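You operate a simulated robot arm through the tools that you are given. There is no shell and no other tool. Be economical: measure what you need, move in short steps, check, and stop when the job is done.

Carry out the task below with a simulated robot arm. There is one attempt and no reset: what you move stays moved.

## Task
Take the white mug and put it on top of the small red pulley. Then put the yellow dish from the bench top before the grain cleaner on top of the grey spool. Then take the blue tin from the top of the sack bench and leave it on top of the white box. Then open the switch box door, switch the wall switch on, then shut the door. Then shut the green box drawer. Then fetch the yellow token and set it on top of the blue parcel. Then fetch the ringed sack labelled "rice" from the top of the wide bench and stand it on top of the small white pulley. Then fetch the green tin from the middle of the control bench and set it on the shelf under the control bench. Do these in the order given. Set down upright: white mug, ringed sack.

It is judged by the outcome, as a careful person would: the job done as asked, and still so three seconds after it is handed in. It fails if anything else is knocked over, pushed out of place, dropped, spilled or broken.

## Robot
A 7-joint arm with a two-finger parallel gripper on a trunk, on a base that drives. Base frame: it is fixed to the floor where the robot stands at the start and does not move with it; the origin is under the middle of the robot, x ahead of it, y to its left, z up. Lengths are in mm, angles in degrees, forces in N, time in s.
With the tool pointing down near the work surface it reaches from about 100 to 460 mm from the robot's upright axis, wherever it stands. Its first joint turns from -143.0 to 143.0 degrees. Places, roughly: blue parcel (12x9x6 cm) [-3600, 5700, 900]; blue tin (8x8x8 cm) [-200, -2000, 700]; green box drawer [-1600, 5600, 900]; green tin [5000, 250, 750]; grey spool (7x7x9 cm) [5100, -1700, 600]; ringed sack [-4000, 4250, 1000]; shelf under the control bench [5100, -200, 300]; small red pulley (13x13x6 cm) [-300, -1800, 700]; small white pulley (13x13x6 cm) [-4300, 3800, 900]; switch box door [-1700, 6700, 1200]; wall switch [-1800, 6700, 1100]; white box (15x9x7 cm) [0, -2000, 800]; white mug (12x8x9 cm) [500, 100, 900]; yellow dish (8x7x4 cm) [1300, -1400, 800]; yellow token (4x4x2 cm) [-3100, 5800, 900]. Payload 3 kg.
The tool frame sits at the grasp point between the pads (the TCP): z along the fingers, y along the line on which they close. The tips reach 30 mm beyond it. Largest opening 110 mm; finger width 20, thickness 10; the body of the gripper, 48 by 112 mm, starts 55 mm behind the TCP.
Orientation is told as [roll, pitch, yaw] about the base's x, y, z axes, in that order, counted from this pose: with the fingers straight down and closing along the base's y, the tool's x points along the base's -x, its y along +y and its z along -z.

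## Interface
- The arm moves only by the tool send_rows. Its arguments are lists of equal length, an entry for each row: "grip": the opening, from 0 (shut) to 1 (fully open); "slide": the shift along the tool's x, y, z in mm, a list of three; "rotation": the turn, a rotation vector about the tool's x, y, z in degrees, a list of three. In form: {"grip": [grip, ...], "slide": [[x, y, z], ...], "rotation": [[ax, ay, az], ...]}. A call has 1 to 8 rows; each row shifts and turns the commanded pose from where the row before left it, along the tool's axes as they then stand. Rows are played at 5 a second. More than 50 mm and 8.6 degrees between two rows, or a gripper value outside its range, and nothing of the call is played. Where a pose cannot be reached the arm comes as near as it can. A force on the tool above 40 N (or 10 N above the force at the start of the call, whichever is more), or a blocked arm, ends the call early, and 0.2 s more pass. Each finger travels about 108 mm/s and halts on what it meets, pressing with about 26 N; the grip force reading is that of the motor and also rises with nothing between the fingers. The clock runs only during rows and for 0.2 s after the last one: add rows that do not move to give the fingers time. It gives the time, the measured TCP pose, the force on the tool (base axes), the opening and the grip force at its end, in the units of the frame above (readings bear some noise), with the torque about the TCP (base axes, N m) and any sound that the robot's microphone picked up.
- Cameras (640 x 400 px; columns grow to the right, rows downward): "scene" is now at [146.3, 6, 1685.6]; the picture's right is [0.08, -1.00, 0.00], its down [-0.87, -0.07, -0.49] and it looks along [0.49, 0.04, -0.87] (base axes); focal length 267 px, centre (320, 200). "wrist" rides on the gripper at [72, 17, -103] in the tool frame; the picture's right is [-0.23, 0.97, 0.00], its down [-0.76, -0.18, -0.62] and it looks along [-0.61, -0.14, 0.78] (tool axes); focal length 222 px, centre (320, 200). There is no depth. A picture from a camera that has moved, and an enlarged one, comes with that camera's place and axes in the base frame and with its lens.
- snapshot(camera): a new picture of that camera. It takes no simulated time.
- raise_lower(by): slides the trunk up (or, below 0, down) by that many mm; the arm and the scene camera ride with it, the base frame stays. It gives what a move gives, with no picture.
- roll_base(legs): drives the robot by 1 to 6 legs, each [ahead, left, turn to the left] in mm, mm and degrees, along the robot's own axes; the way and the turn of a leg run together, so that a leg with both is an arc; at most 1500 mm and 180 degrees a leg. The arm and the cameras ride along, it lands a little off, and it stops where it bumps. It gives what a move gives.
- turn_head(pan, tilt): turns the head with the scene camera to pan (to the left, within 86 degrees either way) and tilt (down, from -29 to 69), counted from straight ahead of the robot. It gives what a move gives.
- enlarge(camera, box): a new picture of the part [left, top, right, bottom] of that camera's present view, enlarged. It takes no simulated time.
- finish_job(): hands the job in; it is judged then, once.

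Work in short steps. Places have to be worked out from the pictures, the camera data and where the tool is seen: move nearer, look again, correct. Check each grasp and each placing, and mend what went wrong. You have 483 turns and 216 pictures in all, those below and enlarged ones among them. Open the gripper and draw the arm clear of the work before you hand the job in, unless the task says otherwise; then end with one line.

The tools are called as a command line: name --argument value ..., lists and objects as JSON in quotes. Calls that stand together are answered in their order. send_rows: Moves the arm, as the interface text tells. Its arguments: {"type":"object","properties":{"grip":{"type":"array","items":{"type":"number"}},"slide":{"type":"array","items":{"type":"array","items":{"type":"number"}}},"rotation":{"type":"array","items":{"type":"array","items":{"type":"number"}}}},"required":["grip","slide","rotation"]} The other tools are called the same way: raise_lower (by) slides the trunk up or down; roll_base (legs) drives the base; turn_head (pan, tilt) turns the head that bears the scene camera; snapshot (camera) takes a picture; enlarge (camera, box) takes an enlarged picture of a part of a camera's view; finish_job () hands the job in.

At the start:

```text
time: 0.0
position: [438.1, 112.9, 1009.9]
tool_rot: [0.1, 0.0, 0.1]
wrist_force: [0.0, -0.1, 0.1]
torque: [0.02, 0.0, 0.02]
width: 110.1
grip_force: 0.0
trunk travel left (down, up): [-825.0, 65.0]
robot x, y, heading: [-0.8, 5.9, -0.2]
head pan, tilt: [4.8, 60.5]
```

scene: 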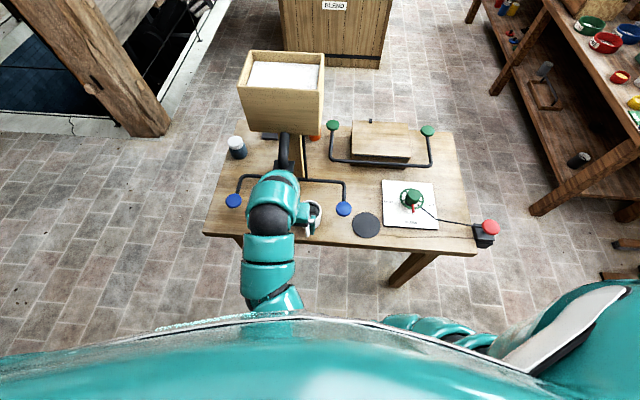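
wrist: 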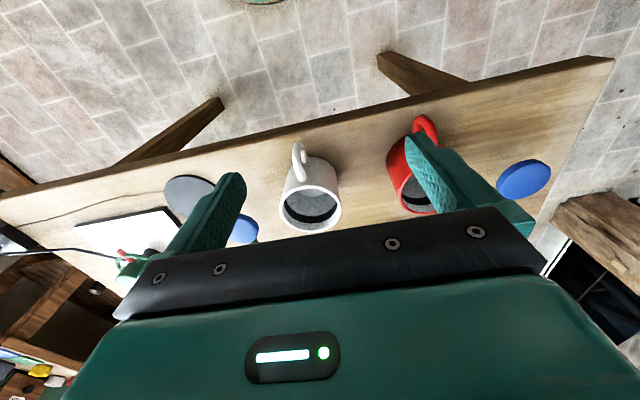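

The wrist view shows the white mug beside a red one; I estimate the white mug near (510,90). I'll take an enlarged view for measuring the gap.

enlarge --camera "wrist" --box '[220, 100, 460, 250]'

enlarge --camera "scene" --box '[200, 100, 500, 290]'

```text
2.67 times, centred on (340, 175) of wrist
camera zoom: at [366.1, 131.6, 1113.3], right [0.23, 0.97, 0.0], down [0.76, -0.18, 0.62], along [0.61, -0.14, -0.78], focal length 592 px, centre (267, 267)
```

zoom: 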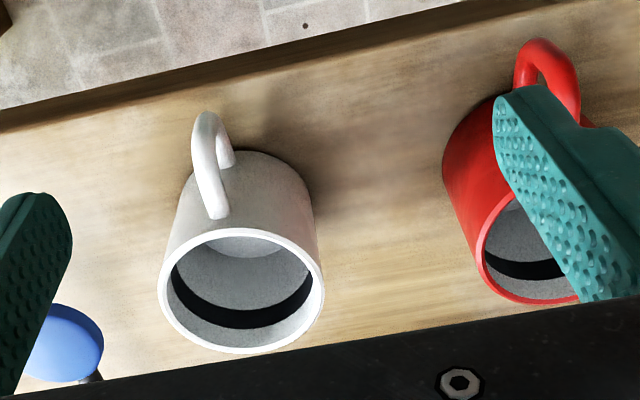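

```text
2.11 times, centred on (350, 195) of scene
camera zoom: at [146.3, 6.0, 1685.6], right [0.08, -1.0, 0.0], down [-0.87, -0.07, -0.49], along [0.49, 0.04, -0.87], focal length 562 px, centre (257, 210)
```

zoom: 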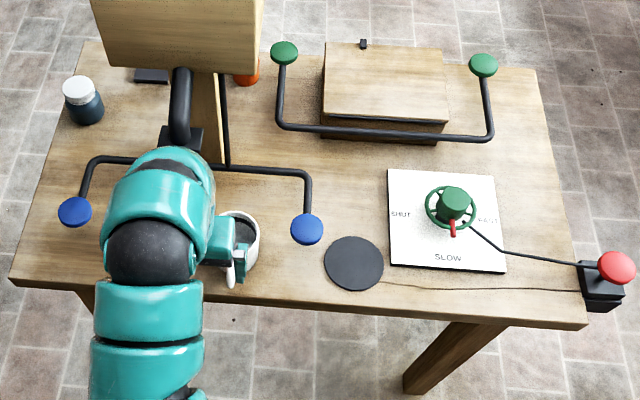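

Rim estimates: x≈511–547, y≈76–87 depending on height. I shift the TCP toward it at the same height for parallax.

send_rows --grip '[1, 1]' --slide '[[-35, -15, 0], [-35, -15, 0]]' --rotation '[[0, 0, 0], [0, 0, 0]]'

snapshot --camera "wrist"

```text
time: 0.6
position: [509.5, 81.7, 1010.2]
tool_rot: [0.1, -0.1, 0.1]
wrist_force: [-0.4, -1.3, -0.7]
torque: [-0.01, 0.01, 0.01]
width: 110.0
grip_force: 0.1
trunk travel left (down, up): [-825.0, 65.0]
robot x, y, heading: [-1.7, 2.4, 0.1]
head pan, tilt: [4.8, 60.5]
```

```text
211 pictures are left
camera wrist: at [437.7, 99.5, 1113.1], right [0.23, 0.97, 0.0], down [0.76, -0.18, 0.62], along [0.61, -0.14, -0.78], focal length 222 px, centre (320, 200)
```

wrist: 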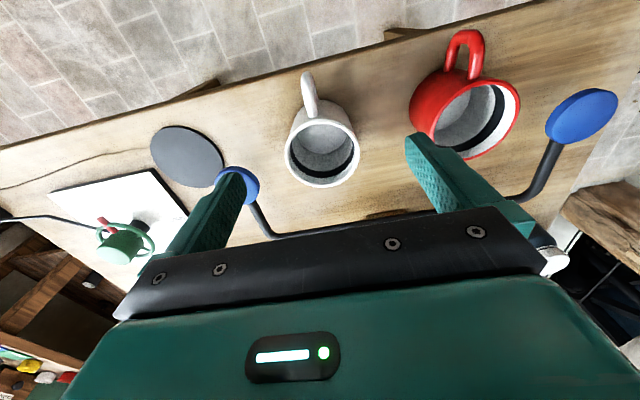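

Triangulated: mug rim centre (539,79,907), red mug is 135 mm away – clear. I line up and descend with the opening slightly reduced.

send_rows --grip '[0.92, 0.92, 0.92, 0.92]' --slide '[[-29.5, -2.7, 20], [0, 0, 30], [0, 0, 20], [0, 0, 0]]' --rotation '[[0, 0, 0], [0, 0, 0], [0, 0, 0], [0, 0, 0]]'

snapshot --camera "wrist"

```text
time: 1.6
position: [539.1, 79.6, 938.8]
tool_rot: [0.0, -0.1, -0.1]
wrist_force: [0.0, 1.0, 0.7]
torque: [0.01, -0.03, 0.03]
width: 101.2
grip_force: 0.0
trunk travel left (down, up): [-825.0, 65.0]
robot x, y, heading: [-0.4, -2.2, 0.0]
head pan, tilt: [4.8, 60.5]
```

```text
210 pictures are left
camera wrist: at [466.6, 98.4, 1041.9], right [0.23, 0.97, 0.0], down [0.76, -0.18, 0.62], along [0.61, -0.14, -0.78], focal length 222 px, centre (320, 200)
```

wrist: 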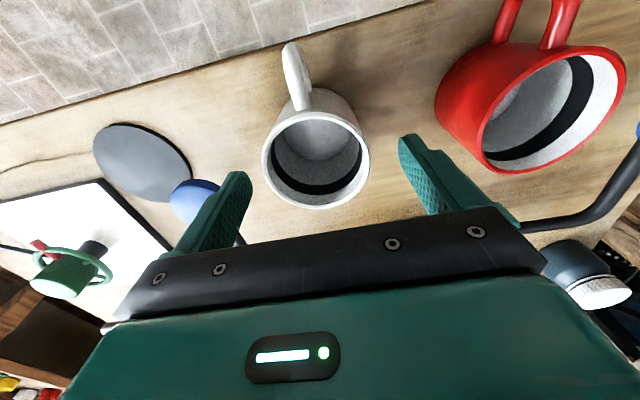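

Mug lines up under the fingers (≈3 mm off in y). Descending to 28 mm below the rim.

send_rows --grip '[0.92, 0.92, 0.92]' --slide '[[0, -3, 20], [0, 0, 20], [0, 0, 18]]' --rotation '[[0, 0, 0], [0, 0, 0], [0, 0, 0]]'

send_rows --grip '[0.6, 0.5, 0.5, 0.5]' --slide '[[0, 0, 0], [0, 0, 0], [0, 0, 0], [0, 0, 0]]' --rotation '[[0, 0, 0], [0, 0, 0], [0, 0, 0], [0, 0, 0]]'

snapshot --camera "wrist"

```text
time: 2.4
position: [539.1, 76.6, 883.4]
tool_rot: [-0.1, -0.2, 0.0]
wrist_force: [-0.5, 0.2, -0.2]
torque: [0.02, -0.02, 0.0]
width: 101.1
grip_force: 0.0
trunk travel left (down, up): [-825.0, 65.0]
robot x, y, heading: [2.7, -1.0, 0.2]
head pan, tilt: [4.8, 60.5]
```

```text
time: 3.4
position: [538.4, 77.7, 882.6]
tool_rot: [0.1, -0.2, 0.0]
wrist_force: [0.5, -0.9, 1.0]
torque: [0.02, -0.09, -0.05]
width: 77.2
grip_force: 26.1
trunk travel left (down, up): [-825.0, 65.0]
robot x, y, heading: [-1.9, -0.8, 0.2]
head pan, tilt: [4.8, 60.5]
```

```text
209 pictures are left
camera wrist: at [466.1, 95.9, 985.5], right [0.23, 0.97, 0.0], down [0.76, -0.18, 0.62], along [0.61, -0.14, -0.78], focal length 222 px, centre (320, 200)
```

wrist: 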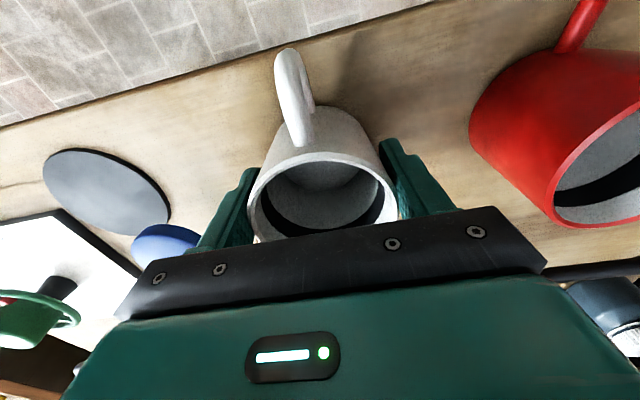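

Mug gripped at 77 mm. Lifting straight up.

send_rows --grip '[0.5, 0.5, 0.5, 0.5, 0.5]' --slide '[[0, 0, -25], [0, 0, -30], [0, 0, -35], [0, 0, -40], [0, 0, 0]]' --rotation '[[0, 0, 0], [0, 0, 0], [0, 0, 0], [0, 0, 0], [0, 0, 0]]'

turn_head --pan -80 --tilt 25

snapshot --camera "scene"

snapshot --camera "wrist"

```text
time: 4.6
position: [538.0, 77.7, 1011.3]
tool_rot: [0.1, -0.1, 0.0]
wrist_force: [0.3, 0.4, 0.0]
torque: [0.0, 0.0, 0.0]
width: 55.1
grip_force: 0.1
trunk travel left (down, up): [-825.0, 65.0]
robot x, y, heading: [-0.2, -0.3, -0.1]
head pan, tilt: [4.8, 60.5]
```

```text
time: 6.2
position: [537.6, 77.0, 1011.0]
tool_rot: [0.0, 0.0, 0.1]
wrist_force: [-0.2, -0.4, 0.5]
torque: [0.01, -0.02, -0.04]
width: 54.7
grip_force: 0.1
trunk travel left (down, up): [-825.0, 65.0]
robot x, y, heading: [-0.8, 2.9, 0.0]
head pan, tilt: [-80.0, 25.0]
```

```text
208 pictures are left
camera scene: at [96.5, -90.3, 1736.2], right [-0.98, -0.17, 0.0], down [-0.07, 0.42, -0.91], along [0.16, -0.89, -0.42], focal length 267 px, centre (320, 200)
```

scene: 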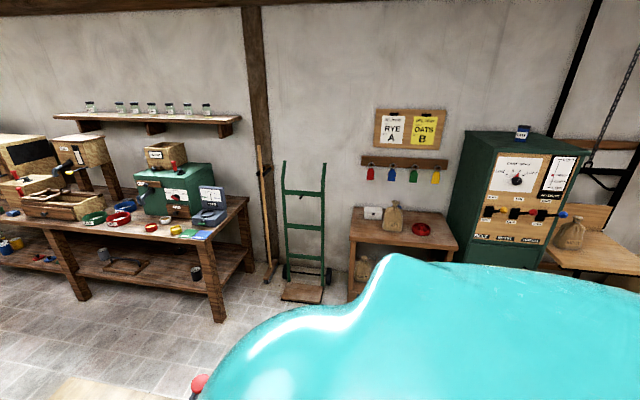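

```text
207 pictures are left
camera wrist: at [465.5, 96.0, 1114.2], right [0.23, 0.97, 0.0], down [0.76, -0.18, 0.62], along [0.61, -0.14, -0.78], focal length 222 px, centre (320, 200)
```

wrist: 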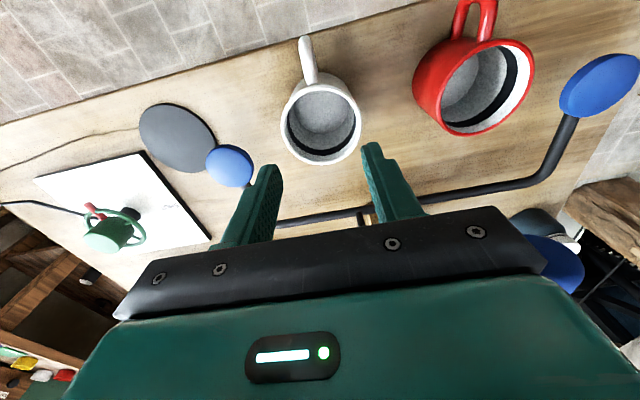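

The mug slipped out and stayed standing (nearly same place). I was off-centre by ~6 mm in x; I'll reopen, re-measure from above it, and grip deeper.

send_rows --grip '[0.92, 0.92, 0.92, 0.92]' --slide '[[6, 4, 0], [0, 0, 0], [0, 0, 30], [0, 0, 35]]' --rotation '[[0, 0, 0], [0, 0, 0], [0, 0, 0], [0, 0, 0]]'

enlarge --camera "wrist" --box '[200, 30, 440, 230]'

```text
time: 7.2
position: [530.9, 81.5, 946.2]
tool_rot: [0.2, 0.0, -0.1]
wrist_force: [-0.7, -0.2, -0.1]
torque: [-0.01, 0.0, 0.01]
width: 101.3
grip_force: 0.0
trunk travel left (down, up): [-825.0, 65.0]
robot x, y, heading: [-0.1, 2.1, -0.2]
head pan, tilt: [-80.0, 25.0]
```

```text
2.00 times, centred on (320, 130) of wrist
camera zoom: at [459.5, 100.0, 1050.9], right [0.23, 0.97, 0.0], down [0.76, -0.18, 0.62], along [0.61, -0.14, -0.78], focal length 444 px, centre (320, 340)
```

zoom: 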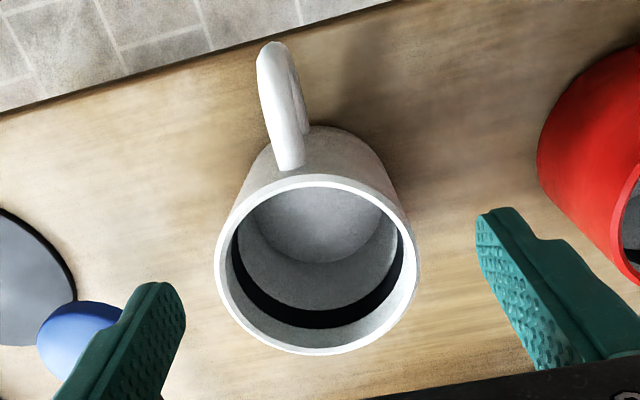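

Using near/far rim edges properly, the mug centre comes out at (547,79), rim z≈900, so I had been short in x. I move there and grip deeper (TCP z≈864).

send_rows --grip '[0.92, 0.92, 0.92, 0.92, 0.92]' --slide '[[-16, -2.5, 0], [0, 0, 25], [0, 0, 25], [0, 0, 22], [0, 0, 10]]' --rotation '[[0, 0, 0], [0, 0, 0], [0, 0, 0], [0, 0, 0], [0, 0, 0]]'

send_rows --grip '[0.6, 0.4, 0.4, 0.4, 0.4]' --slide '[[0, 0, 0], [0, 0, 0], [0, 0, 0], [0, 0, 0], [0, 0, 0]]' --rotation '[[0, 0, 0], [0, 0, 0], [0, 0, 0], [0, 0, 0], [0, 0, 0]]'

snapshot --camera "wrist"

```text
time: 8.4
position: [548.6, 78.6, 865.0]
tool_rot: [0.0, -0.1, -0.1]
wrist_force: [0.2, 0.0, -0.6]
torque: [0.02, 0.02, 0.0]
width: 101.4
grip_force: 0.1
trunk travel left (down, up): [-825.0, 65.0]
robot x, y, heading: [-0.2, -1.1, -0.1]
head pan, tilt: [-80.0, 25.0]
```

```text
time: 9.6
position: [548.1, 77.3, 866.0]
tool_rot: [0.0, -0.1, 0.0]
wrist_force: [0.5, -0.1, -0.2]
torque: [0.05, 0.01, 0.01]
width: 77.1
grip_force: 25.9
trunk travel left (down, up): [-825.0, 65.0]
robot x, y, heading: [-1.1, 0.0, 0.1]
head pan, tilt: [-80.0, 25.0]
```

```text
205 pictures are left
camera wrist: at [475.5, 97.3, 968.2], right [0.23, 0.97, 0.0], down [0.76, -0.18, 0.62], along [0.61, -0.14, -0.78], focal length 222 px, centre (320, 200)
```

wrist: 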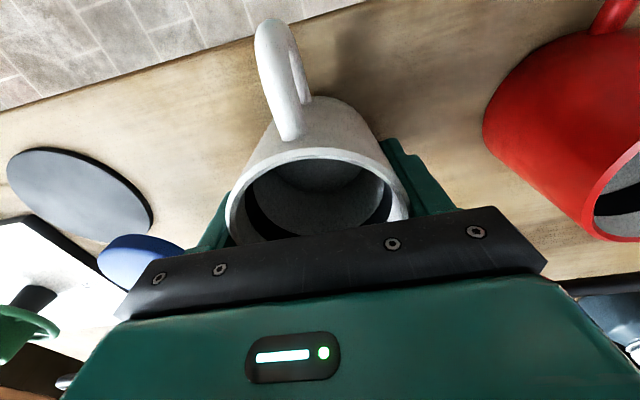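

Grip at 77 mm. Test-lift gently by 30 mm.

send_rows --grip '[0.4, 0.4, 0.4, 0.4, 0.4]' --slide '[[0, 0, -3], [0, 0, -7], [0, 0, -10], [0, 0, -10], [0, 0, 0]]' --rotation '[[0, 0, 0], [0, 0, 0], [0, 0, 0], [0, 0, 0], [0, 0, 0]]'

snapshot --camera "wrist"

```text
time: 10.8
position: [547.1, 77.5, 895.6]
tool_rot: [0.0, 0.0, 0.0]
wrist_force: [0.5, 0.0, -0.5]
torque: [-0.03, -0.06, -0.02]
width: 77.1
grip_force: 26.4
trunk travel left (down, up): [-825.0, 65.0]
robot x, y, heading: [1.6, -2.0, -0.0]
head pan, tilt: [-80.0, 25.0]
```

```text
204 pictures are left
camera wrist: at [475.8, 96.7, 998.6], right [0.23, 0.97, 0.0], down [0.76, -0.18, 0.62], along [0.61, -0.14, -0.78], focal length 222 px, centre (320, 200)
```

wrist: 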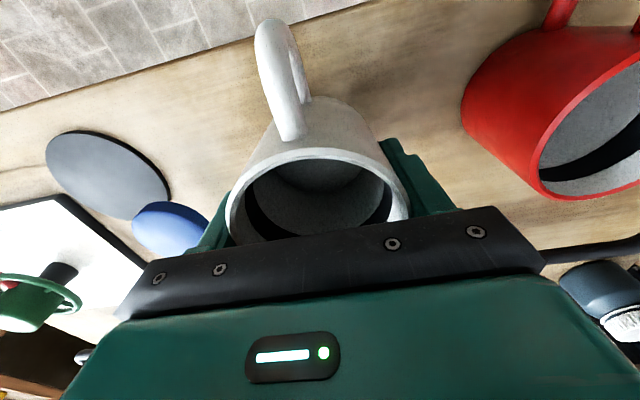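

Mug held and rising with the gripper. I lift further and retract toward the body.

send_rows --grip '[0.4, 0.4, 0.4, 0.4, 0.4, 0.4, 0.4, 0.4]' --slide '[[0, 0, -20], [0, 0, -25], [0, 0, -25], [0, 0, -25], [15, 0, -10], [30, 0, 0], [30, 0, 0], [15, 0, 0]]' --rotation '[[0, 0, 0], [0, 0, 0], [0, 0, 0], [0, 0, 0], [0, 0, 0], [0, 0, 0], [0, 0, 0], [0, 0, 0]]'

send_rows --grip '[0.4, 0.4, 0.4, 0.4, 0.4, 0.4]' --slide '[[15, 0, 0], [25, 0, 0], [25, 0, 0], [25, 0, 0], [15, 0, 0], [0, 0, 0]]' --rotation '[[0, 0, 0], [0, 0, 0], [0, 0, 0], [0, 0, 0], [0, 0, 0], [0, 0, 0]]'

roll_base --legs '[[-300, 0, 0]]'

snapshot --camera "wrist"

```text
time: 12.6
position: [459.3, 78.5, 1000.6]
tool_rot: [0.1, -0.1, 0.0]
wrist_force: [0.1, -0.2, -1.1]
torque: [-0.03, 0.02, 0.01]
width: 77.1
grip_force: 26.0
trunk travel left (down, up): [-825.0, 65.0]
robot x, y, heading: [1.5, 0.3, -0.0]
head pan, tilt: [-80.0, 25.0]
```

```text
time: 14.0
position: [352.7, 79.2, 1000.4]
tool_rot: [0.1, -0.1, 0.0]
wrist_force: [0.6, -0.2, -1.7]
torque: [0.01, 0.01, 0.0]
width: 77.1
grip_force: 25.8
trunk travel left (down, up): [-825.0, 65.0]
robot x, y, heading: [-1.6, 3.8, -0.2]
head pan, tilt: [-80.0, 25.0]
```

```text
time: 16.0
position: [50.7, 79.9, 1000.1]
tool_rot: [0.0, -0.1, 0.3]
wrist_force: [1.0, 0.0, -1.7]
torque: [0.03, -0.06, 0.02]
width: 76.9
grip_force: 25.9
trunk travel left (down, up): [-825.0, 65.0]
robot x, y, heading: [-300.9, -0.9, 0.1]
head pan, tilt: [-80.0, 25.0]
```

```text
203 pictures are left
camera wrist: at [-22.2, 97.8, 1103.4], right [0.22, 0.97, 0.0], down [0.76, -0.17, 0.62], along [0.61, -0.14, -0.78], focal length 222 px, centre (320, 200)
```

wrist: 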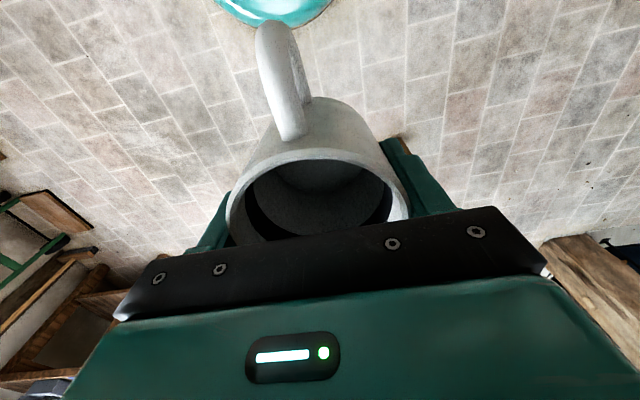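

Mug steady, base radius looks ~250 mm. I turn right 90° to face the benches and look.

roll_base --legs '[[0, 0, -90]]'

turn_head --pan 0 --tilt 30

snapshot --camera "scene"

```text
time: 20.2
position: [-218.8, -352.8, 1000.1]
tool_rot: [0.0, -0.1, -89.4]
wrist_force: [-0.9, 0.8, -1.9]
torque: [0.0, -0.01, 0.0]
width: 77.3
grip_force: 26.1
trunk travel left (down, up): [-825.0, 65.0]
robot x, y, heading: [-297.9, -0.2, -89.4]
head pan, tilt: [-80.0, 25.0]
```

```text
time: 21.8
position: [-220.0, -352.5, 999.8]
tool_rot: [-0.1, -0.1, -89.4]
wrist_force: [-1.2, 0.4, -1.2]
torque: [-0.03, 0.04, 0.0]
width: 77.4
grip_force: 26.0
trunk travel left (down, up): [-825.0, 65.0]
robot x, y, heading: [-302.8, -0.3, -89.3]
head pan, tilt: [0.0, 30.0]
```

```text
202 pictures are left
camera scene: at [-299.4, -170.6, 1728.2], right [-1.0, -0.01, 0.0], down [0.0, 0.5, -0.87], along [0.01, -0.87, -0.5], focal length 267 px, centre (320, 200)
```

scene: 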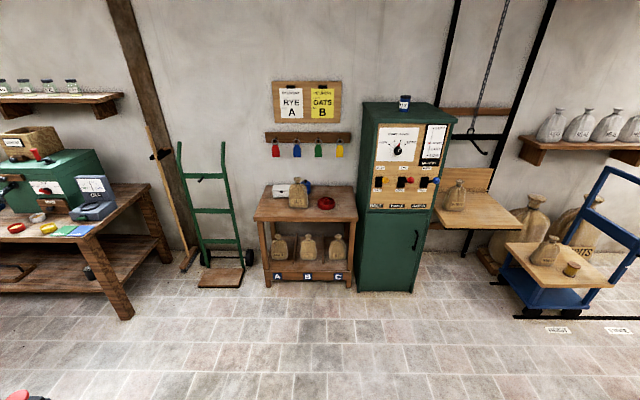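

Path to the sack bench is clear; red pulley at about (-323,-1810). Driving 1050 ahead, then look again.

roll_base --legs '[[1050, 0, -0.6]]'

turn_head --pan 0 --tilt 50

snapshot --camera "scene"

```text
time: 27.2
position: [-216.4, -1407.9, 998.6]
tool_rot: [0.0, 0.0, -89.9]
wrist_force: [-1.4, 0.1, -1.3]
torque: [-0.03, -0.02, 0.0]
width: 77.4
grip_force: 25.8
trunk travel left (down, up): [-825.0, 65.0]
robot x, y, heading: [-292.7, -1054.3, -89.8]
head pan, tilt: [0.0, 30.0]
```

```text
time: 28.0
position: [-215.6, -1407.6, 1000.7]
tool_rot: [0.0, -0.1, -89.8]
wrist_force: [0.3, 0.3, -1.1]
torque: [-0.01, 0.01, 0.02]
width: 77.4
grip_force: 25.8
trunk travel left (down, up): [-825.0, 65.0]
robot x, y, heading: [-295.6, -1055.7, -89.6]
head pan, tilt: [0.0, 50.0]
```

```text
201 pictures are left
camera scene: at [-294.5, -1212.2, 1698.8], right [-1.0, 0.0, 0.0], down [0.0, 0.77, -0.64], along [0.0, -0.64, -0.77], focal length 267 px, centre (320, 200)
```

scene: 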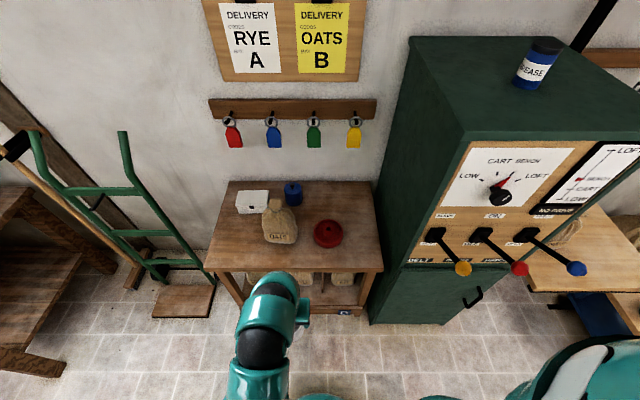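

Pulley triangulates to about (-328,-1817, ~755). Zooming into the bench.

enlarge --camera "scene" --box '[200, 160, 400, 285]'

```text
3.20 times, centred on (300, 222) of scene
camera zoom: at [-294.5, -1212.2, 1698.8], right [-1.0, 0.0, 0.0], down [0.0, 0.77, -0.64], along [0.0, -0.64, -0.77], focal length 855 px, centre (384, 128)
```

zoom: 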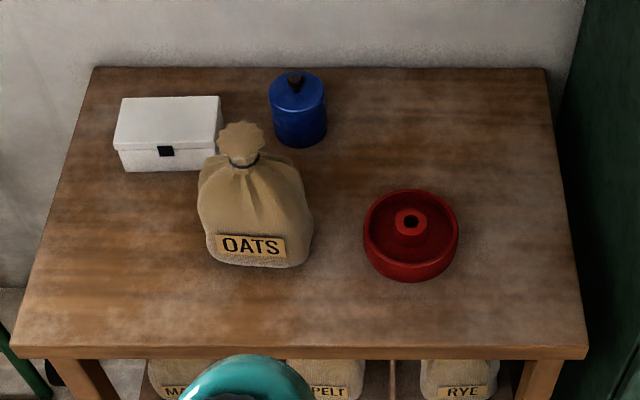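

Next I drive 270 closer and shift the arm over to the pulley's x (about -328), staying high.

send_rows --grip '[0.4, 0.4, 0.4, 0.4, 0.4]' --slide '[[0, -15, 0], [0, -30, 0], [0, -30, 0], [0, -25, 0], [0, -12, 0]]' --rotation '[[0, 0, 0], [0, 0, 0], [0, 0, 0], [0, 0, 0], [0, 0, 0]]'

roll_base --legs '[[270, 0, 0]]'

snapshot --camera "scene"

snapshot --camera "wrist"

```text
time: 29.2
position: [-241.6, -1409.0, 1001.6]
tool_rot: [0.0, -0.1, -89.9]
wrist_force: [-0.9, 0.6, -1.7]
torque: [0.02, -0.03, 0.04]
width: 77.5
grip_force: 26.3
out of reach, approached as far as the arm can: row 2, 3, 4, 5
trunk travel left (down, up): [-825.0, 65.0]
robot x, y, heading: [-295.6, -1058.5, -89.8]
head pan, tilt: [0.0, 50.0]
```

```text
time: 31.2
position: [-240.2, -1684.0, 1000.4]
tool_rot: [-0.1, 0.0, -89.9]
wrist_force: [-0.1, -0.1, -1.0]
torque: [0.02, 0.0, 0.02]
width: 77.4
grip_force: 25.3
trunk travel left (down, up): [-825.0, 65.0]
robot x, y, heading: [-295.0, -1328.6, -90.0]
head pan, tilt: [0.0, 50.0]
```

```text
199 pictures are left
camera scene: at [-294.1, -1489.4, 1698.6], right [-1.0, 0.0, 0.0], down [0.0, 0.77, -0.64], along [0.0, -0.64, -0.77], focal length 267 px, centre (320, 200)
```

scene: 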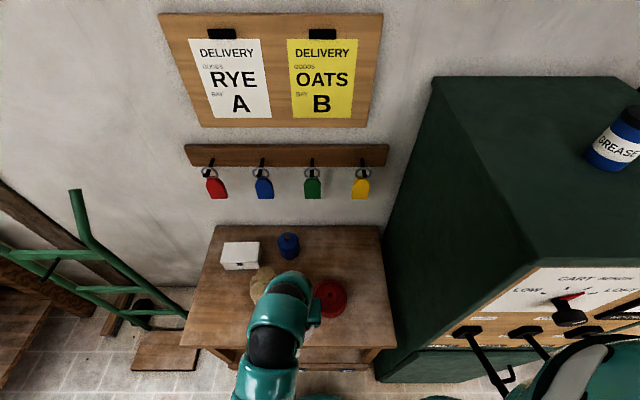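

```text
198 pictures are left
camera wrist: at [-223.9, -1610.6, 1103.0], right [0.97, -0.23, 0.0], down [-0.18, -0.76, 0.62], along [-0.14, -0.61, -0.78], focal length 222 px, centre (320, 200)
```

wrist: 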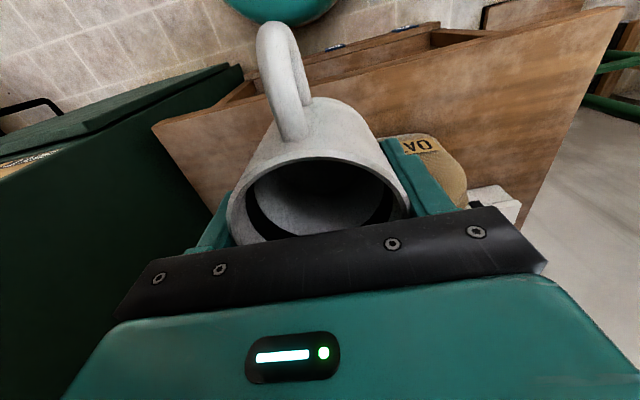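

The arm can't swing further right here, so I'll strafe the base instead. First a zoom for better pulley measuring.

enlarge --camera "scene" --box '[200, 215, 400, 340]'

```text
3.20 times, centred on (300, 278) of scene
camera zoom: at [-294.1, -1489.4, 1698.6], right [-1.0, 0.0, 0.0], down [0.0, 0.77, -0.64], along [0.0, -0.64, -0.77], focal length 855 px, centre (384, -48)
```

zoom: 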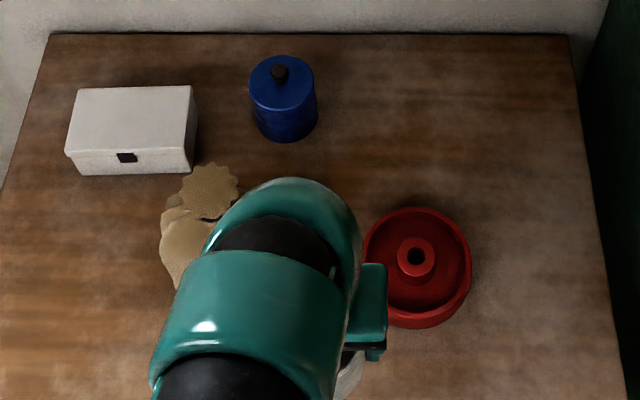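

Triangulated pulley centre ≈(-331,-1842), top z≈744. Strafing right 90 and 50 ahead, then lowering the trunk.

roll_base --legs '[[0, -90, 0], [50, 0, 0]]'

raise_lower --by -120

snapshot --camera "scene"

snapshot --camera "wrist"

```text
time: 32.8
position: [-330.7, -1736.2, 998.8]
tool_rot: [-0.1, 0.1, -90.0]
wrist_force: [-0.1, 0.3, -1.1]
torque: [0.02, -0.01, 0.01]
width: 77.4
grip_force: 25.7
trunk travel left (down, up): [-825.0, 65.0]
robot x, y, heading: [-383.7, -1385.1, -89.9]
head pan, tilt: [0.0, 50.0]
```

```text
time: 34.3
position: [-329.8, -1734.7, 879.9]
tool_rot: [0.1, -0.1, -90.0]
wrist_force: [-0.2, 0.2, -1.1]
torque: [0.02, -0.02, 0.02]
width: 77.1
grip_force: 26.8
trunk travel left (down, up): [-705.0, 185.0]
robot x, y, heading: [-380.1, -1382.1, -90.0]
head pan, tilt: [0.0, 50.0]
```

```text
196 pictures are left
camera scene: at [-383.1, -1539.3, 1578.8], right [-1.0, 0.0, 0.0], down [0.0, 0.77, -0.64], along [0.0, -0.64, -0.77], focal length 267 px, centre (320, 200)
```

scene: 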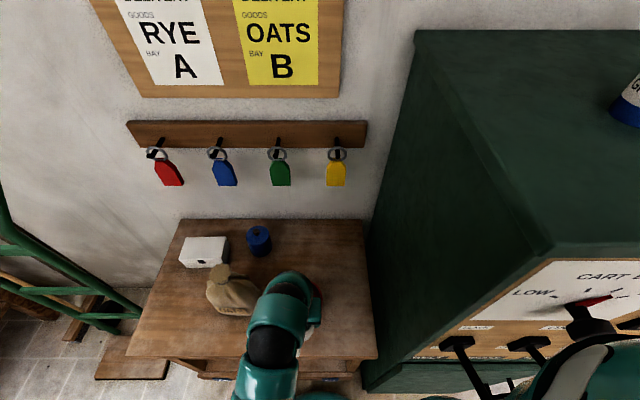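

```text
195 pictures are left
camera wrist: at [-312.9, -1661.0, 983.2], right [0.97, -0.23, 0.0], down [-0.18, -0.76, 0.62], along [-0.14, -0.61, -0.78], focal length 222 px, centre (320, 200)
```

wrist: 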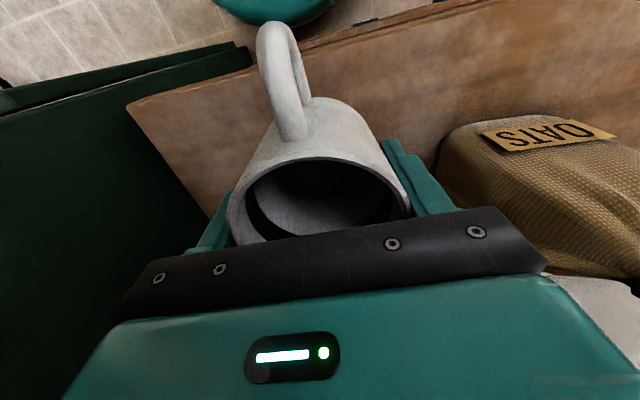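

Geometry is consistent (pulley edge visible where predicted). Advancing over the pulley and lowering part way.

send_rows --grip '[0.4, 0.4, 0.4, 0.4, 0.4, 0.4]' --slide '[[-15, 0, 0], [-30, 0, 0], [-30, 0, 0], [-25, 0, 0], [-8, 0, 15], [0, 0, 15]]' --rotation '[[0, 0, 0], [0, 0, 0], [0, 0, 0], [0, 0, 0], [0, 0, 0], [0, 0, 0]]'

enlarge --camera "scene" --box '[200, 230, 400, 355]'

snapshot --camera "wrist"

```text
time: 35.7
position: [-330.6, -1841.8, 849.7]
tool_rot: [0.0, 0.0, -90.1]
wrist_force: [0.2, 0.1, -2.7]
torque: [0.01, -0.01, 0.02]
width: 77.4
grip_force: 25.9
trunk travel left (down, up): [-705.0, 185.0]
robot x, y, heading: [-383.8, -1381.2, -90.0]
head pan, tilt: [0.0, 50.0]
```

```text
3.20 times, centred on (300, 292) of scene
camera zoom: at [-383.2, -1539.5, 1578.7], right [-1.0, 0.0, 0.0], down [0.0, 0.77, -0.64], along [0.0, -0.64, -0.77], focal length 855 px, centre (384, -96)
```

zoom: 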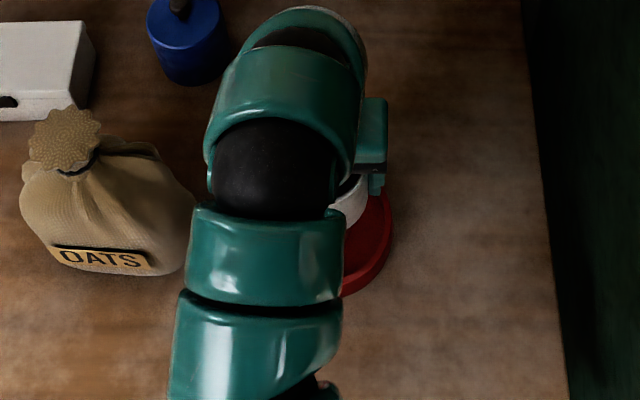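

```text
193 pictures are left
camera wrist: at [-313.4, -1767.5, 952.8], right [0.97, -0.23, 0.0], down [-0.18, -0.76, 0.62], along [-0.14, -0.61, -0.78], focal length 222 px, centre (320, 200)
```

wrist: 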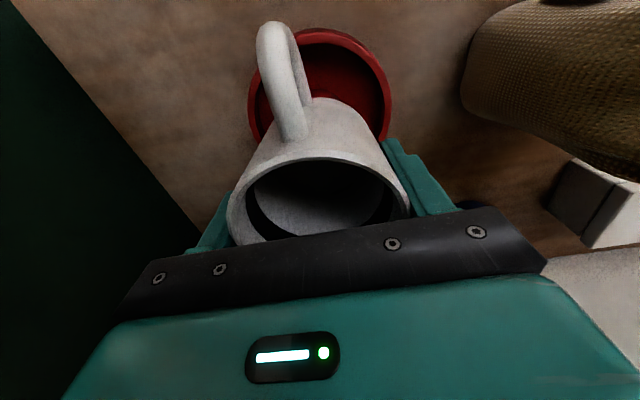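

Wrist view puts the pulley centre at ≈(-328,-1838), z 744. Small correction then lowering slowly.

send_rows --grip '[0.4, 0.4, 0.4, 0.4, 0.4]' --slide '[[2.5, 2.5, 10], [0, 0, 12], [0, 0, 10], [0, 0, 6], [0, 0, 0]]' --rotation '[[0, 0, 0], [0, 0, 0], [0, 0, 0], [0, 0, 0], [0, 0, 0]]'

snapshot --camera "wrist"

```text
time: 36.9
position: [-327.9, -1840.5, 812.8]
tool_rot: [0.0, -0.1, -90.0]
wrist_force: [-0.9, -0.6, 19.6]
torque: [-0.22, -0.01, 0.02]
width: 77.4
grip_force: 26.1
trunk travel left (down, up): [-705.0, 185.0]
robot x, y, heading: [-382.6, -1383.5, -89.9]
head pan, tilt: [0.0, 50.0]
```

```text
192 pictures are left
camera wrist: at [-310.9, -1766.3, 916.4], right [0.97, -0.23, 0.0], down [-0.18, -0.76, 0.63], along [-0.14, -0.61, -0.78], focal length 222 px, centre (320, 200)
```

wrist: 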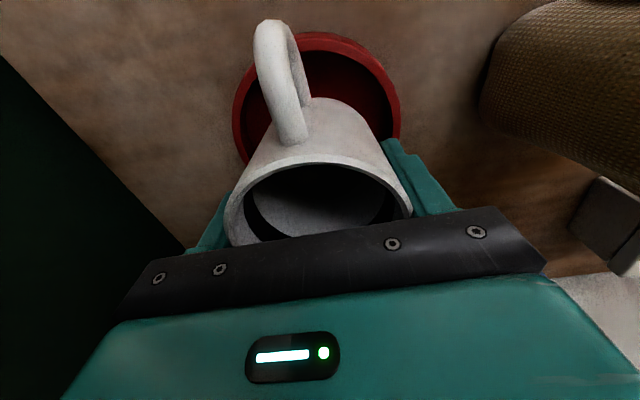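

Contact felt on the pulley hub (20 N). Hub triangulates to y≈-1841; handle weight is toward +y, so I lift slightly, shift 3 mm outward and settle with a lighter contact.

send_rows --grip '[0.4, 0.4, 0.4, 0.4]' --slide '[[0, 0, -6], [-3.5, 0, 0], [0, 0, 4], [0, 0, 0]]' --rotation '[[0, 0, 0], [0, 0, 0], [0, 0, 0], [0, 0, 0]]'

```text
time: 37.9
position: [-328.0, -1844.7, 813.7]
tool_rot: [0.0, -0.1, -89.9]
wrist_force: [0.2, -0.1, -1.2]
torque: [-0.01, 0.03, 0.01]
width: 77.6
grip_force: 26.0
trunk travel left (down, up): [-705.0, 185.0]
robot x, y, heading: [-381.6, -1382.4, -89.7]
head pan, tilt: [0.0, 50.0]
```

Just off contact; lowering in 1 mm steps.

send_rows --grip '[0.4, 0.4, 0.4]' --slide '[[0, 0, 1], [0, 0, 0.7], [0, 0, 0]]' --rotation '[[0, 0, 0], [0, 0, 0], [0, 0, 0]]'

```text
time: 38.7
position: [-328.7, -1846.2, 813.7]
tool_rot: [-0.1, -0.3, -90.0]
wrist_force: [0.9, -0.1, 9.8]
torque: [-0.08, -0.13, -0.02]
width: 77.2
grip_force: 26.2
trunk travel left (down, up): [-705.0, 185.0]
robot x, y, heading: [-382.1, -1386.6, -89.9]
head pan, tilt: [0.0, 50.0]
```

Contact at ~10 N. I release slowly, just a couple of millimetres, to see whether the mug stands.

send_rows --grip '[0.71, 0.73, 0.74, 0.74]' --slide '[[0, 0, 0], [0, 0, 0], [0, 0, 0], [0, 0, 0]]' --rotation '[[0, 0, 0], [0, 0, 0], [0, 0, 0], [0, 0, 0]]'

snapshot --camera "wrist"

```text
time: 39.7
position: [-327.2, -1845.1, 812.6]
tool_rot: [-0.1, -0.1, -90.0]
wrist_force: [0.7, -0.7, -0.2]
torque: [-0.02, -0.01, -0.01]
width: 81.2
grip_force: 0.0
trunk travel left (down, up): [-705.0, 185.0]
robot x, y, heading: [-385.4, -1382.7, -89.8]
head pan, tilt: [0.0, 50.0]
```

```text
191 pictures are left
camera wrist: at [-310.5, -1770.5, 915.9], right [0.97, -0.23, 0.0], down [-0.18, -0.76, 0.62], along [-0.14, -0.61, -0.78], focal length 222 px, centre (320, 200)
```

wrist: 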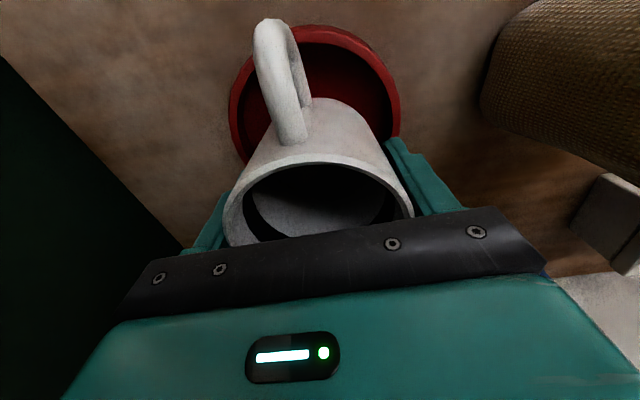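

Mug stands free without the fingers. Opening further and rising straight up.

send_rows --grip '[0.8, 0.86, 0.86, 0.86]' --slide '[[0, 0, 0], [0, 0, 0], [0, 0, 0], [0, 0, 0]]' --rotation '[[0, 0, 0], [0, 0, 0], [0, 0, 0], [0, 0, 0]]'

send_rows --grip '[0.86, 0.86, 0.86, 0.86, 0.86, 0.86]' --slide '[[0, 0, -10], [0, 0, -20], [0, 0, -30], [0, 0, -40], [0, 0, -30], [0, 0, 0]]' --rotation '[[0, 0, 0], [0, 0, 0], [0, 0, 0], [0, 0, 0], [0, 0, 0], [0, 0, 0]]'

snapshot --camera "wrist"

```text
time: 40.7
position: [-328.2, -1845.0, 812.9]
tool_rot: [0.0, -0.2, -90.0]
wrist_force: [-0.5, -0.6, -0.1]
torque: [-0.03, 0.0, 0.0]
width: 94.5
grip_force: 0.0
trunk travel left (down, up): [-705.0, 185.0]
robot x, y, heading: [-384.6, -1383.1, -89.7]
head pan, tilt: [0.0, 50.0]
```

```text
time: 42.1
position: [-329.4, -1841.6, 895.8]
tool_rot: [-0.2, -0.5, -90.0]
wrist_force: [0.0, 0.0, -0.6]
torque: [0.0, 0.02, 0.03]
width: 94.6
grip_force: 0.1
out of reach, approached as far as the arm can: row 4, 5
trunk travel left (down, up): [-705.0, 185.0]
robot x, y, heading: [-384.4, -1386.5, -90.0]
head pan, tilt: [0.0, 50.0]
```

```text
190 pictures are left
camera wrist: at [-311.5, -1768.1, 998.4], right [0.97, -0.23, 0.0], down [-0.18, -0.76, 0.63], along [-0.14, -0.61, -0.78], focal length 222 px, centre (320, 200)
```

wrist: 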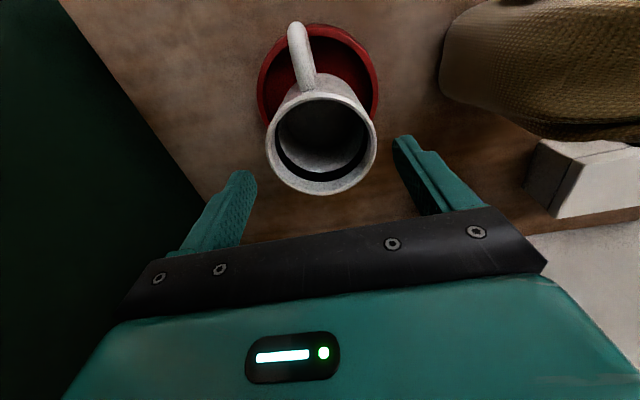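

Mug stands on the pulley. I raise the trunk to clear it fully, retract, back off and survey the route to the grain-cleaner bench.

raise_lower --by 130

send_rows --grip '[0.86, 0.86, 0.86, 0.86]' --slide '[[30, 0, 0], [40, 0, 0], [40, 0, 0], [20, 0, 0]]' --rotation '[[0, 0, 0], [0, 0, 0], [0, 0, 0], [0, 0, 0]]'

roll_base --legs '[[-435, 0, 0]]'

turn_head --pan 55 --tilt 30

snapshot --camera "scene"

```text
time: 43.7
position: [-327.8, -1844.9, 1026.5]
tool_rot: [-0.1, -0.5, -90.0]
wrist_force: [-0.1, 0.1, -0.8]
torque: [0.04, 0.01, 0.0]
width: 94.5
grip_force: 0.0
trunk travel left (down, up): [-835.0, 55.0]
robot x, y, heading: [-384.9, -1382.3, -89.7]
head pan, tilt: [0.0, 50.0]
```

```text
time: 44.7
position: [-327.4, -1733.8, 1023.4]
tool_rot: [-0.3, -0.3, -90.0]
wrist_force: [0.2, 0.1, 1.4]
torque: [0.0, 0.0, -0.04]
width: 94.6
grip_force: 0.1
out of reach, approached as far as the arm can: row 4
trunk travel left (down, up): [-835.0, 55.0]
robot x, y, heading: [-384.8, -1381.4, -90.2]
head pan, tilt: [0.0, 50.0]
```

```text
time: 47.4
position: [-329.0, -1296.6, 1024.4]
tool_rot: [-0.2, -0.4, -89.9]
wrist_force: [0.5, 0.0, -0.7]
torque: [-0.03, 0.02, 0.02]
width: 94.7
grip_force: 0.0
trunk travel left (down, up): [-835.0, 55.0]
robot x, y, heading: [-383.2, -945.7, -89.7]
head pan, tilt: [0.0, 50.0]
```

```text
time: 48.6
position: [-330.5, -1297.6, 1023.9]
tool_rot: [-0.3, -0.4, -89.8]
wrist_force: [0.3, 0.5, -0.2]
torque: [0.0, 0.0, -0.01]
width: 94.5
grip_force: 0.1
trunk travel left (down, up): [-835.0, 55.0]
robot x, y, heading: [-385.4, -943.9, -89.8]
head pan, tilt: [55.0, 30.0]
```

```text
189 pictures are left
camera scene: at [-309.6, -1077.5, 1738.2], right [-0.57, -0.82, 0.0], down [-0.41, 0.29, -0.87], along [0.71, -0.5, -0.5], focal length 267 px, centre (320, 200)
```

scene: 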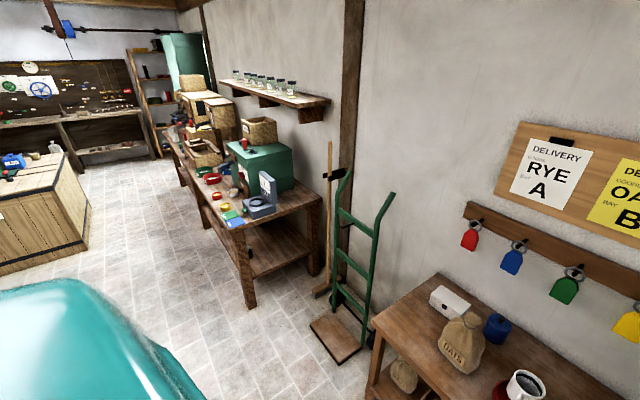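

Corridor to the left is clear. Strafing left 1400 and looking.

roll_base --legs '[[0, 1400, -0.2]]'

turn_head --pan 15 --tilt 50

snapshot --camera "scene"

```text
time: 55.5
position: [1052.2, -1304.9, 1023.4]
tool_rot: [-0.2, -0.5, -90.5]
wrist_force: [0.7, 0.4, -0.2]
torque: [0.0, -0.01, 0.0]
width: 94.6
grip_force: 0.0
trunk travel left (down, up): [-835.0, 55.0]
robot x, y, heading: [998.6, -954.4, -90.7]
head pan, tilt: [55.0, 30.0]
```

```text
time: 56.6
position: [1052.4, -1304.4, 1023.0]
tool_rot: [-0.2, -0.4, -90.5]
wrist_force: [-0.4, 0.1, -0.4]
torque: [0.0, 0.03, 0.03]
width: 94.5
grip_force: 0.1
trunk travel left (down, up): [-835.0, 55.0]
robot x, y, heading: [1001.3, -954.3, -90.5]
head pan, tilt: [15.0, 50.0]
```

```text
188 pictures are left
camera scene: at [1020.3, -1106.6, 1708.8], right [-0.97, -0.25, 0.0], down [-0.19, 0.74, -0.64], along [0.16, -0.62, -0.77], focal length 267 px, centre (320, 200)
```

scene: 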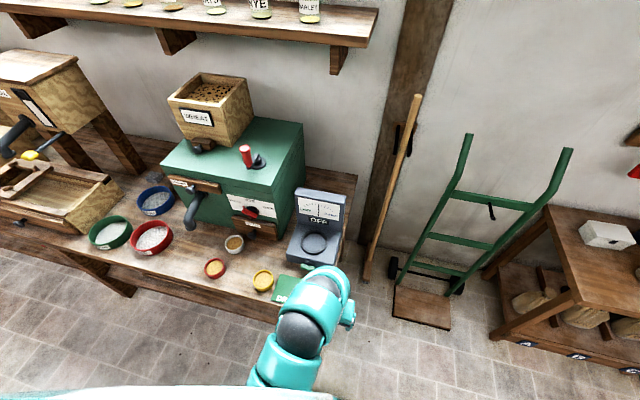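

Yellow dish seen at (263,280). Zoom in.

enlarge --camera "scene" --box '[180, 210, 340, 310]'

```text
4.00 times, centred on (260, 260) of scene
camera zoom: at [1020.3, -1106.6, 1708.8], right [-0.97, -0.25, 0.0], down [-0.19, 0.74, -0.64], along [0.16, -0.62, -0.77], focal length 1068 px, centre (560, -40)
```

zoom: 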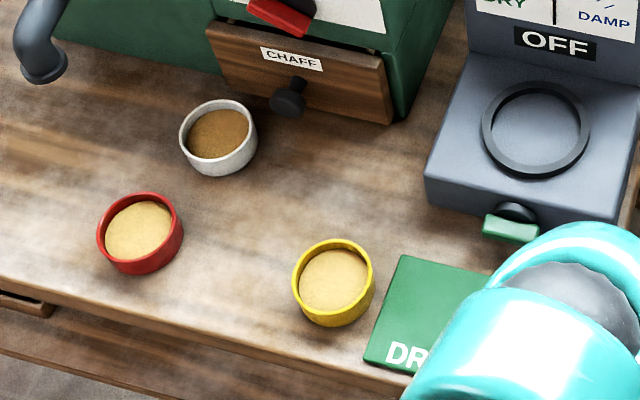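

Dish at about (1312,-1437), rim z≈800. Strafing left 258 and a bit ahead, lowering trunk.

roll_base --legs '[[0, 258, 0.5], [50, 0, 0]]'

raise_lower --by -110

snapshot --camera "wrist"

```text
time: 59.0
position: [1315.1, -1358.4, 1022.4]
tool_rot: [-0.1, -0.3, -90.1]
wrist_force: [-0.6, -0.6, -0.2]
torque: [0.03, 0.03, 0.0]
width: 94.6
grip_force: 0.0
trunk travel left (down, up): [-835.0, 55.0]
robot x, y, heading: [1259.8, -1005.9, -90.1]
head pan, tilt: [15.0, 50.0]
```

```text
time: 60.4
position: [1314.3, -1354.8, 912.5]
tool_rot: [-0.3, -0.3, -90.1]
wrist_force: [-0.4, -1.3, -0.1]
torque: [-0.02, -0.02, 0.03]
width: 94.5
grip_force: 0.1
trunk travel left (down, up): [-725.0, 165.0]
robot x, y, heading: [1264.6, -1005.3, -90.0]
head pan, tilt: [15.0, 50.0]
```

```text
186 pictures are left
camera wrist: at [1332.2, -1280.9, 1016.1], right [0.97, -0.23, 0.0], down [-0.18, -0.76, 0.63], along [-0.15, -0.61, -0.78], focal length 222 px, centre (320, 200)
```

wrist: 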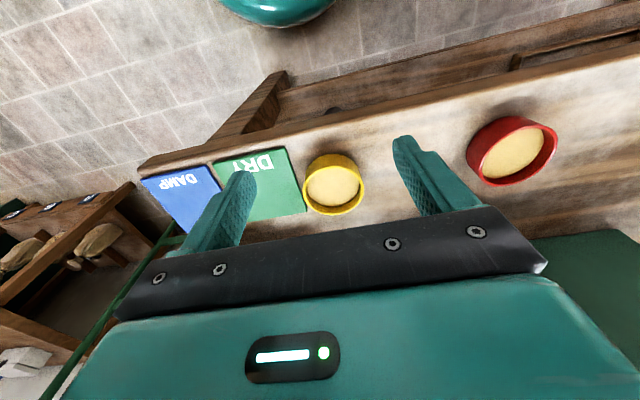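

Both cameras agree: dish ≈(1310,-1440), rim ≈793. Move above it and check.

send_rows --grip '[0.95, 0.95, 0.95, 0.95]' --slide '[[-40, -2, 10], [-35, -2, 20], [-10, 0, 35], [0, 0, 0]]' --rotation '[[0, 0, 0], [0, 0, 0], [0, 0, 0], [0, 0, 0]]'

enlarge --camera "wrist" --box '[200, 60, 440, 230]'

```text
time: 61.4
position: [1310.5, -1439.9, 849.6]
tool_rot: [-0.2, -0.4, -90.0]
wrist_force: [1.0, 0.5, 0.4]
torque: [-0.01, 0.02, -0.01]
width: 104.7
grip_force: 0.1
trunk travel left (down, up): [-725.0, 165.0]
robot x, y, heading: [1258.2, -1004.6, -90.2]
head pan, tilt: [15.0, 50.0]
```

```text
2.35 times, centred on (320, 145) of wrist
camera zoom: at [1328.2, -1365.3, 951.2], right [0.97, -0.23, 0.0], down [-0.18, -0.76, 0.63], along [-0.15, -0.61, -0.78], focal length 523 px, centre (320, 329)
```

zoom: 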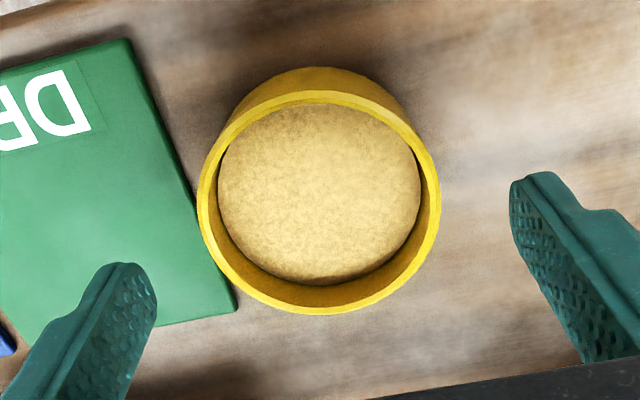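

Centered within 2 mm. Descending to z≈793 then closing.

send_rows --grip '[0.95, 0.95, 0.95, 0.95]' --slide '[[-1.5, -1, 20], [0, 0, 20], [0, 0, 16], [0, 0, 0]]' --rotation '[[0, 0, 0], [0, 0, 0], [0, 0, 0], [0, 0, 0]]'

send_rows --grip '[0.75, 0.6, 0.5, 0.4, 0.4, 0.4]' --slide '[[0, 0, 0], [0, 0, 0], [0, 0, 0], [0, 0, 0], [0, 0, 0], [0, 0, 0]]' --rotation '[[0, 0, 0], [0, 0, 0], [0, 0, 0], [0, 0, 0], [0, 0, 0], [0, 0, 0]]'

snapshot --camera "wrist"

```text
time: 62.0
position: [1309.8, -1442.0, 815.7]
tool_rot: [-0.2, -0.3, -90.3]
wrist_force: [0.5, 16.6, 25.0]
torque: [0.76, 1.36, -0.87]
width: 104.9
grip_force: 0.1
trunk travel left (down, up): [-725.0, 165.0]
robot x, y, heading: [1260.7, -1005.3, -90.0]
head pan, tilt: [15.0, 50.0]
stopped in row 3: the force on the tool passed its limit at 92 N (the readings are from after the stop); the commanded pose is now the measured one
```

```text
time: 62.7
position: [1305.6, -1444.4, 815.8]
tool_rot: [-0.5, -0.6, -90.7]
wrist_force: [-6.4, 2.7, 16.0]
torque: [0.36, 0.43, -0.07]
width: 69.2
grip_force: 15.3
trunk travel left (down, up): [-725.0, 165.0]
robot x, y, heading: [1262.3, -1002.5, -90.3]
head pan, tilt: [15.0, 50.0]
stopped in row 3: the force on the tool passed its limit at 54 N (the readings are from after the stop); the commanded pose is now the measured one
```

```text
184 pictures are left
camera wrist: at [1324.7, -1369.0, 917.8], right [0.97, -0.24, -0.01], down [-0.18, -0.75, 0.63], along [-0.16, -0.61, -0.77], focal length 222 px, centre (320, 200)
```

wrist: 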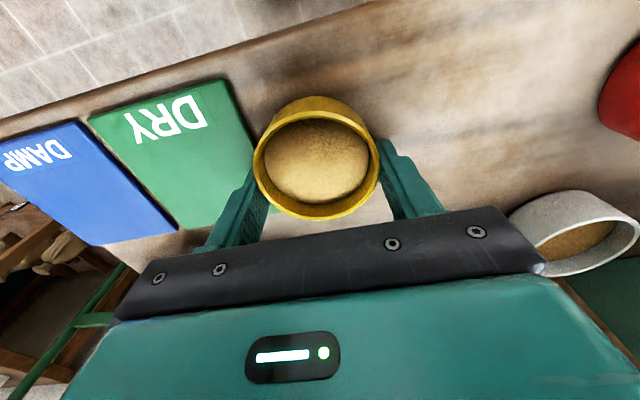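

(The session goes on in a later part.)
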